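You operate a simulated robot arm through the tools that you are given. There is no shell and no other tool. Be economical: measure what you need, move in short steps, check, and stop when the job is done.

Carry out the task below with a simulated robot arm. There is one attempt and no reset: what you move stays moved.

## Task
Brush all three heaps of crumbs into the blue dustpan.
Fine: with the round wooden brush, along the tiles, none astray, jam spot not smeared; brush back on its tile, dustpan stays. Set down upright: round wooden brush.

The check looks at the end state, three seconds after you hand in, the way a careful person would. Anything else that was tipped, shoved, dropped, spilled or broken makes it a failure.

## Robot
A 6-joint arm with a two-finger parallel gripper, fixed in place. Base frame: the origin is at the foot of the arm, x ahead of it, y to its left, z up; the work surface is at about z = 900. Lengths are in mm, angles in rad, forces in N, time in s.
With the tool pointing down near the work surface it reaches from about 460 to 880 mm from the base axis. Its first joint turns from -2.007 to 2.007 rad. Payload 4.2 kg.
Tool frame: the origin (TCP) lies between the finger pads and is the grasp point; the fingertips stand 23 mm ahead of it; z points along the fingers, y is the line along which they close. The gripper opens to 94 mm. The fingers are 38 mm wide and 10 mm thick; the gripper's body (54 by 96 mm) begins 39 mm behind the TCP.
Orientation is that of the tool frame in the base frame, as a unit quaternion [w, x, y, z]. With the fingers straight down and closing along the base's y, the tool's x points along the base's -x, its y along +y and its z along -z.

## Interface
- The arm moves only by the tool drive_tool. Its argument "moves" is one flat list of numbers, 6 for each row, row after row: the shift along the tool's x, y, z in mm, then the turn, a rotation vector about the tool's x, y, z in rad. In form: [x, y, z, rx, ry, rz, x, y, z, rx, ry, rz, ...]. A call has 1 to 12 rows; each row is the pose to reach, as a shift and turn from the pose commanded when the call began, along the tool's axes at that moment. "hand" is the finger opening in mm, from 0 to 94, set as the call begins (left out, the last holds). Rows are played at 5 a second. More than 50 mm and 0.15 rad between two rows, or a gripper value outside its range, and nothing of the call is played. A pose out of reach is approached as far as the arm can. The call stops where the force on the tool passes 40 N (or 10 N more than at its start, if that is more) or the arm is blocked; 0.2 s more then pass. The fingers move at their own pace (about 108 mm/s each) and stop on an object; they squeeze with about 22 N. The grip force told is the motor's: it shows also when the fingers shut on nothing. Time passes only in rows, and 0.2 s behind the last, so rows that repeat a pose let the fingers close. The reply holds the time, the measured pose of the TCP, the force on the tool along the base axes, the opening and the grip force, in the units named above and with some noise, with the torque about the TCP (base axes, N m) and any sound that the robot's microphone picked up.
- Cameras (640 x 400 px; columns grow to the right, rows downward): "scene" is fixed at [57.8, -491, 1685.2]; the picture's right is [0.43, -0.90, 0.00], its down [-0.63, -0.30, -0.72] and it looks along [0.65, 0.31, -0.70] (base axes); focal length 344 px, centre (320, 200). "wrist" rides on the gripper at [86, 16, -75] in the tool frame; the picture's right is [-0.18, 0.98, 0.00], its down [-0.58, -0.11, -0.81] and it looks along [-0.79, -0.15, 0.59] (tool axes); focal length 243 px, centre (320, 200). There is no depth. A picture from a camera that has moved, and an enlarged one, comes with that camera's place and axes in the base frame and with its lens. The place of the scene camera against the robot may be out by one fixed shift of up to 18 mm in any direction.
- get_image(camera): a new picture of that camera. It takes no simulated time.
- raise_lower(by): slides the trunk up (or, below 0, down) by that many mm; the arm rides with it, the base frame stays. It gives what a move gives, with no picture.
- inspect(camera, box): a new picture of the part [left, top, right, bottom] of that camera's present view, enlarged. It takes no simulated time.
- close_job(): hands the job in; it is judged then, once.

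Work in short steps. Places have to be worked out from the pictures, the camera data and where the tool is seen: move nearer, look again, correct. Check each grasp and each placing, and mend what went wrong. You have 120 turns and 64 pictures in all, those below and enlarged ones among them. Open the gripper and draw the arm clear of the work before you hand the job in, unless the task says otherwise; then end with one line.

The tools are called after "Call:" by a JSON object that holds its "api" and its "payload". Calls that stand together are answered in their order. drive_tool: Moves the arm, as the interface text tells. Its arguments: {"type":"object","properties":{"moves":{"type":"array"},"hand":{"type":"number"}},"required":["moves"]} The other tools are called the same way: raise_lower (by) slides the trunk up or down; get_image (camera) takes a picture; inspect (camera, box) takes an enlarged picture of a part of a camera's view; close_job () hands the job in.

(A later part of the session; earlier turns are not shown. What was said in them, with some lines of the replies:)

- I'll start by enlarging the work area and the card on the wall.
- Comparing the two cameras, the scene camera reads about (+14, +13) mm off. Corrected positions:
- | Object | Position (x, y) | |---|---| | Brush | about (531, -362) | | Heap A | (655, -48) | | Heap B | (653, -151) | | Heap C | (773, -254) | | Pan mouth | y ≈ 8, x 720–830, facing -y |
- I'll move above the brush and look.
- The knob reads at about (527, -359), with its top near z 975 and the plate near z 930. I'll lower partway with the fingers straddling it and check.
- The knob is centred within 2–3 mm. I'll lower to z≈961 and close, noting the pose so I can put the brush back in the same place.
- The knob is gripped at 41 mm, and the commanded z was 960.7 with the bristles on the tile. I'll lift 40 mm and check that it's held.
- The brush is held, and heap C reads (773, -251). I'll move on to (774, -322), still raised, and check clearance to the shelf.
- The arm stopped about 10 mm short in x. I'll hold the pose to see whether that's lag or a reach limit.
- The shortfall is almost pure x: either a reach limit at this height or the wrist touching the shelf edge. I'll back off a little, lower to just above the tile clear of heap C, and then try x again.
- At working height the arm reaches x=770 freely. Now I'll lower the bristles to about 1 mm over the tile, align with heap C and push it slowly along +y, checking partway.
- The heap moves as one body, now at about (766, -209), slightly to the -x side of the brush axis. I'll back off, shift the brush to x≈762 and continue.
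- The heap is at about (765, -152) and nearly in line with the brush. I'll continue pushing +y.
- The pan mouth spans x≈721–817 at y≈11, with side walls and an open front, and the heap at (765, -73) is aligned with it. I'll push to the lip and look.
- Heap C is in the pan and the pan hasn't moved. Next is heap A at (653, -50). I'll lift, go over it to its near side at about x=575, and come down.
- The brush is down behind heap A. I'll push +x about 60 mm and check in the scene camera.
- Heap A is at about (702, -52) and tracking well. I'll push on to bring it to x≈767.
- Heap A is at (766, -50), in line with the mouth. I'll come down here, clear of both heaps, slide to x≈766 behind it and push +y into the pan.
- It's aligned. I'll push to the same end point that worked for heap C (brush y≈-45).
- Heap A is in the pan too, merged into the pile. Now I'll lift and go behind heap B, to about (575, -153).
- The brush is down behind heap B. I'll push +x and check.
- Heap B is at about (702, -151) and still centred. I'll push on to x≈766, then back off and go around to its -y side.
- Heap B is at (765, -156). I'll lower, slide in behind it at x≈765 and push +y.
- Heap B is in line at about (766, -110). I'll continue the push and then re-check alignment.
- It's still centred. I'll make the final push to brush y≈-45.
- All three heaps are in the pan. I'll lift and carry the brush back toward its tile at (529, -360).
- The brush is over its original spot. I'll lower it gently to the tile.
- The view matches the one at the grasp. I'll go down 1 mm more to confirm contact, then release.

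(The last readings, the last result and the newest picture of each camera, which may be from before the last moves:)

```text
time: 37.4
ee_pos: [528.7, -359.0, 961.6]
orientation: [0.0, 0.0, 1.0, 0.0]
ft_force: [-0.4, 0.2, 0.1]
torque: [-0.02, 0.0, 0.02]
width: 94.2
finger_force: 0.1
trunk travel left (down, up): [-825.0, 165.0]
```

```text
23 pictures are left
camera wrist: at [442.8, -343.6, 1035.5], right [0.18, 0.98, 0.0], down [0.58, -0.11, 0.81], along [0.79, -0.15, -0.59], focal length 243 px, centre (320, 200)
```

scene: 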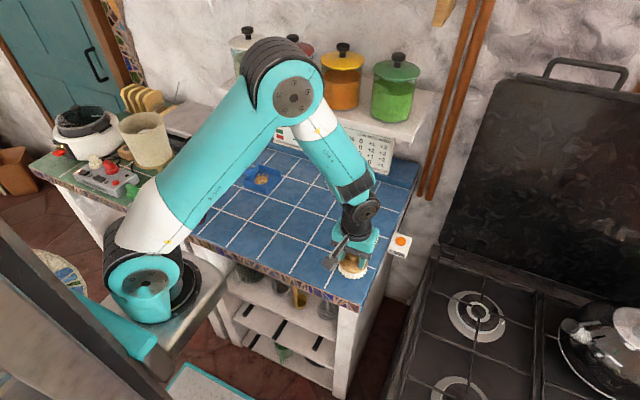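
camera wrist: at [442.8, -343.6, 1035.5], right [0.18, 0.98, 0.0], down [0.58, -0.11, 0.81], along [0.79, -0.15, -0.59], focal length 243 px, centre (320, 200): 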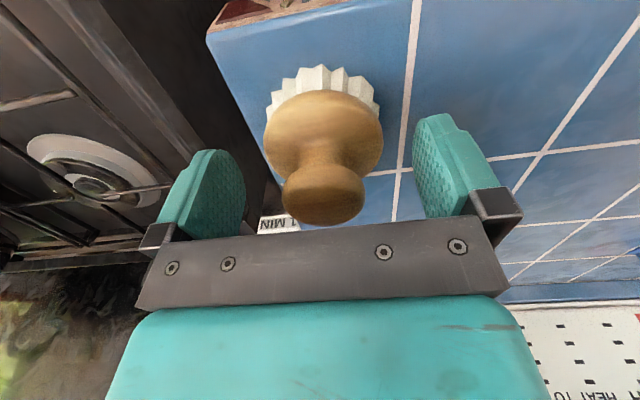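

The brush stands upright and released. I'll rise straight up, draw clear, and take a final look.

Call:
{"api": "drive_tool", "payload": {"moves": [0, 0, -40, 0, 0, 0, 0, 0, -85, 0, 0, 0, 0, 0, -130, 0, 0, 0, 0, 40, -155, 0, 0, 0, 0, 85, -170, 0, 0, 0, 0, 130, -185, 0, 0, 0, 0, 175, -200, 0, 0, 0, 0, 220, -200, 0, 0, 0, 0, 265, -200, 0, 0, 0]}}

Call:
{"api": "get_image", "payload": {"camera": "wrist"}}

Call:
{"api": "inspect", "payload": {"camera": "scene", "box": [170, 140, 430, 302]}}

```text
time: 39.4
ee_pos: [528.7, -94.8, 1161.5]
orientation: [0.0, 0.0, 1.0, 0.0]
ft_force: [-0.8, -0.3, 0.3]
torque: [0.02, 0.01, 0.02]
width: 94.0
finger_force: 0.0
trunk travel left (down, up): [-825.0, 165.0]
```

```text
22 pictures are left
camera wrist: at [443.0, -79.6, 1236.5], right [0.19, 0.98, 0.0], down [0.58, -0.11, 0.81], along [0.79, -0.15, -0.59], focal length 243 px, centre (320, 200)
```

wrist: 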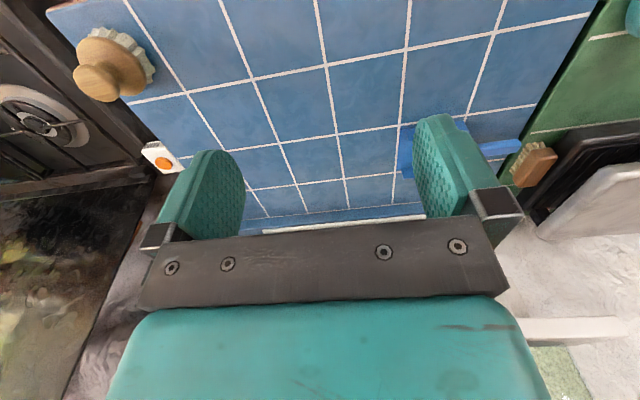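

```text
2.46 times, centred on (300, 221) of scene
camera zoom: at [57.8, -491.0, 1685.2], right [0.43, -0.9, 0.0], down [-0.63, -0.3, -0.72], along [0.65, 0.31, -0.7], focal length 846 px, centre (369, 148)
```

zoom: 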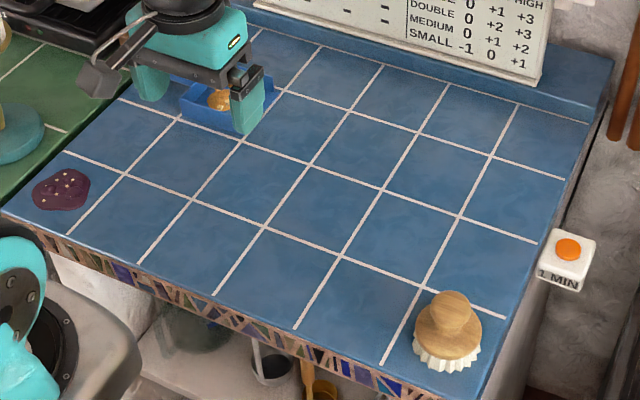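

The tiles are clean, the crumbs are in the unmoved pan, and the jam spot is untouched. The brush stands upright on its tile and the gripper is open and clear, so I'm handing in.

Call:
{"api": "close_job", "payload": {}}

```text
The job is handed in.
```

All three heaps are in the blue dustpan, which hasn't moved. The round brush is back upright on its tile, and the jam spot is untouched.
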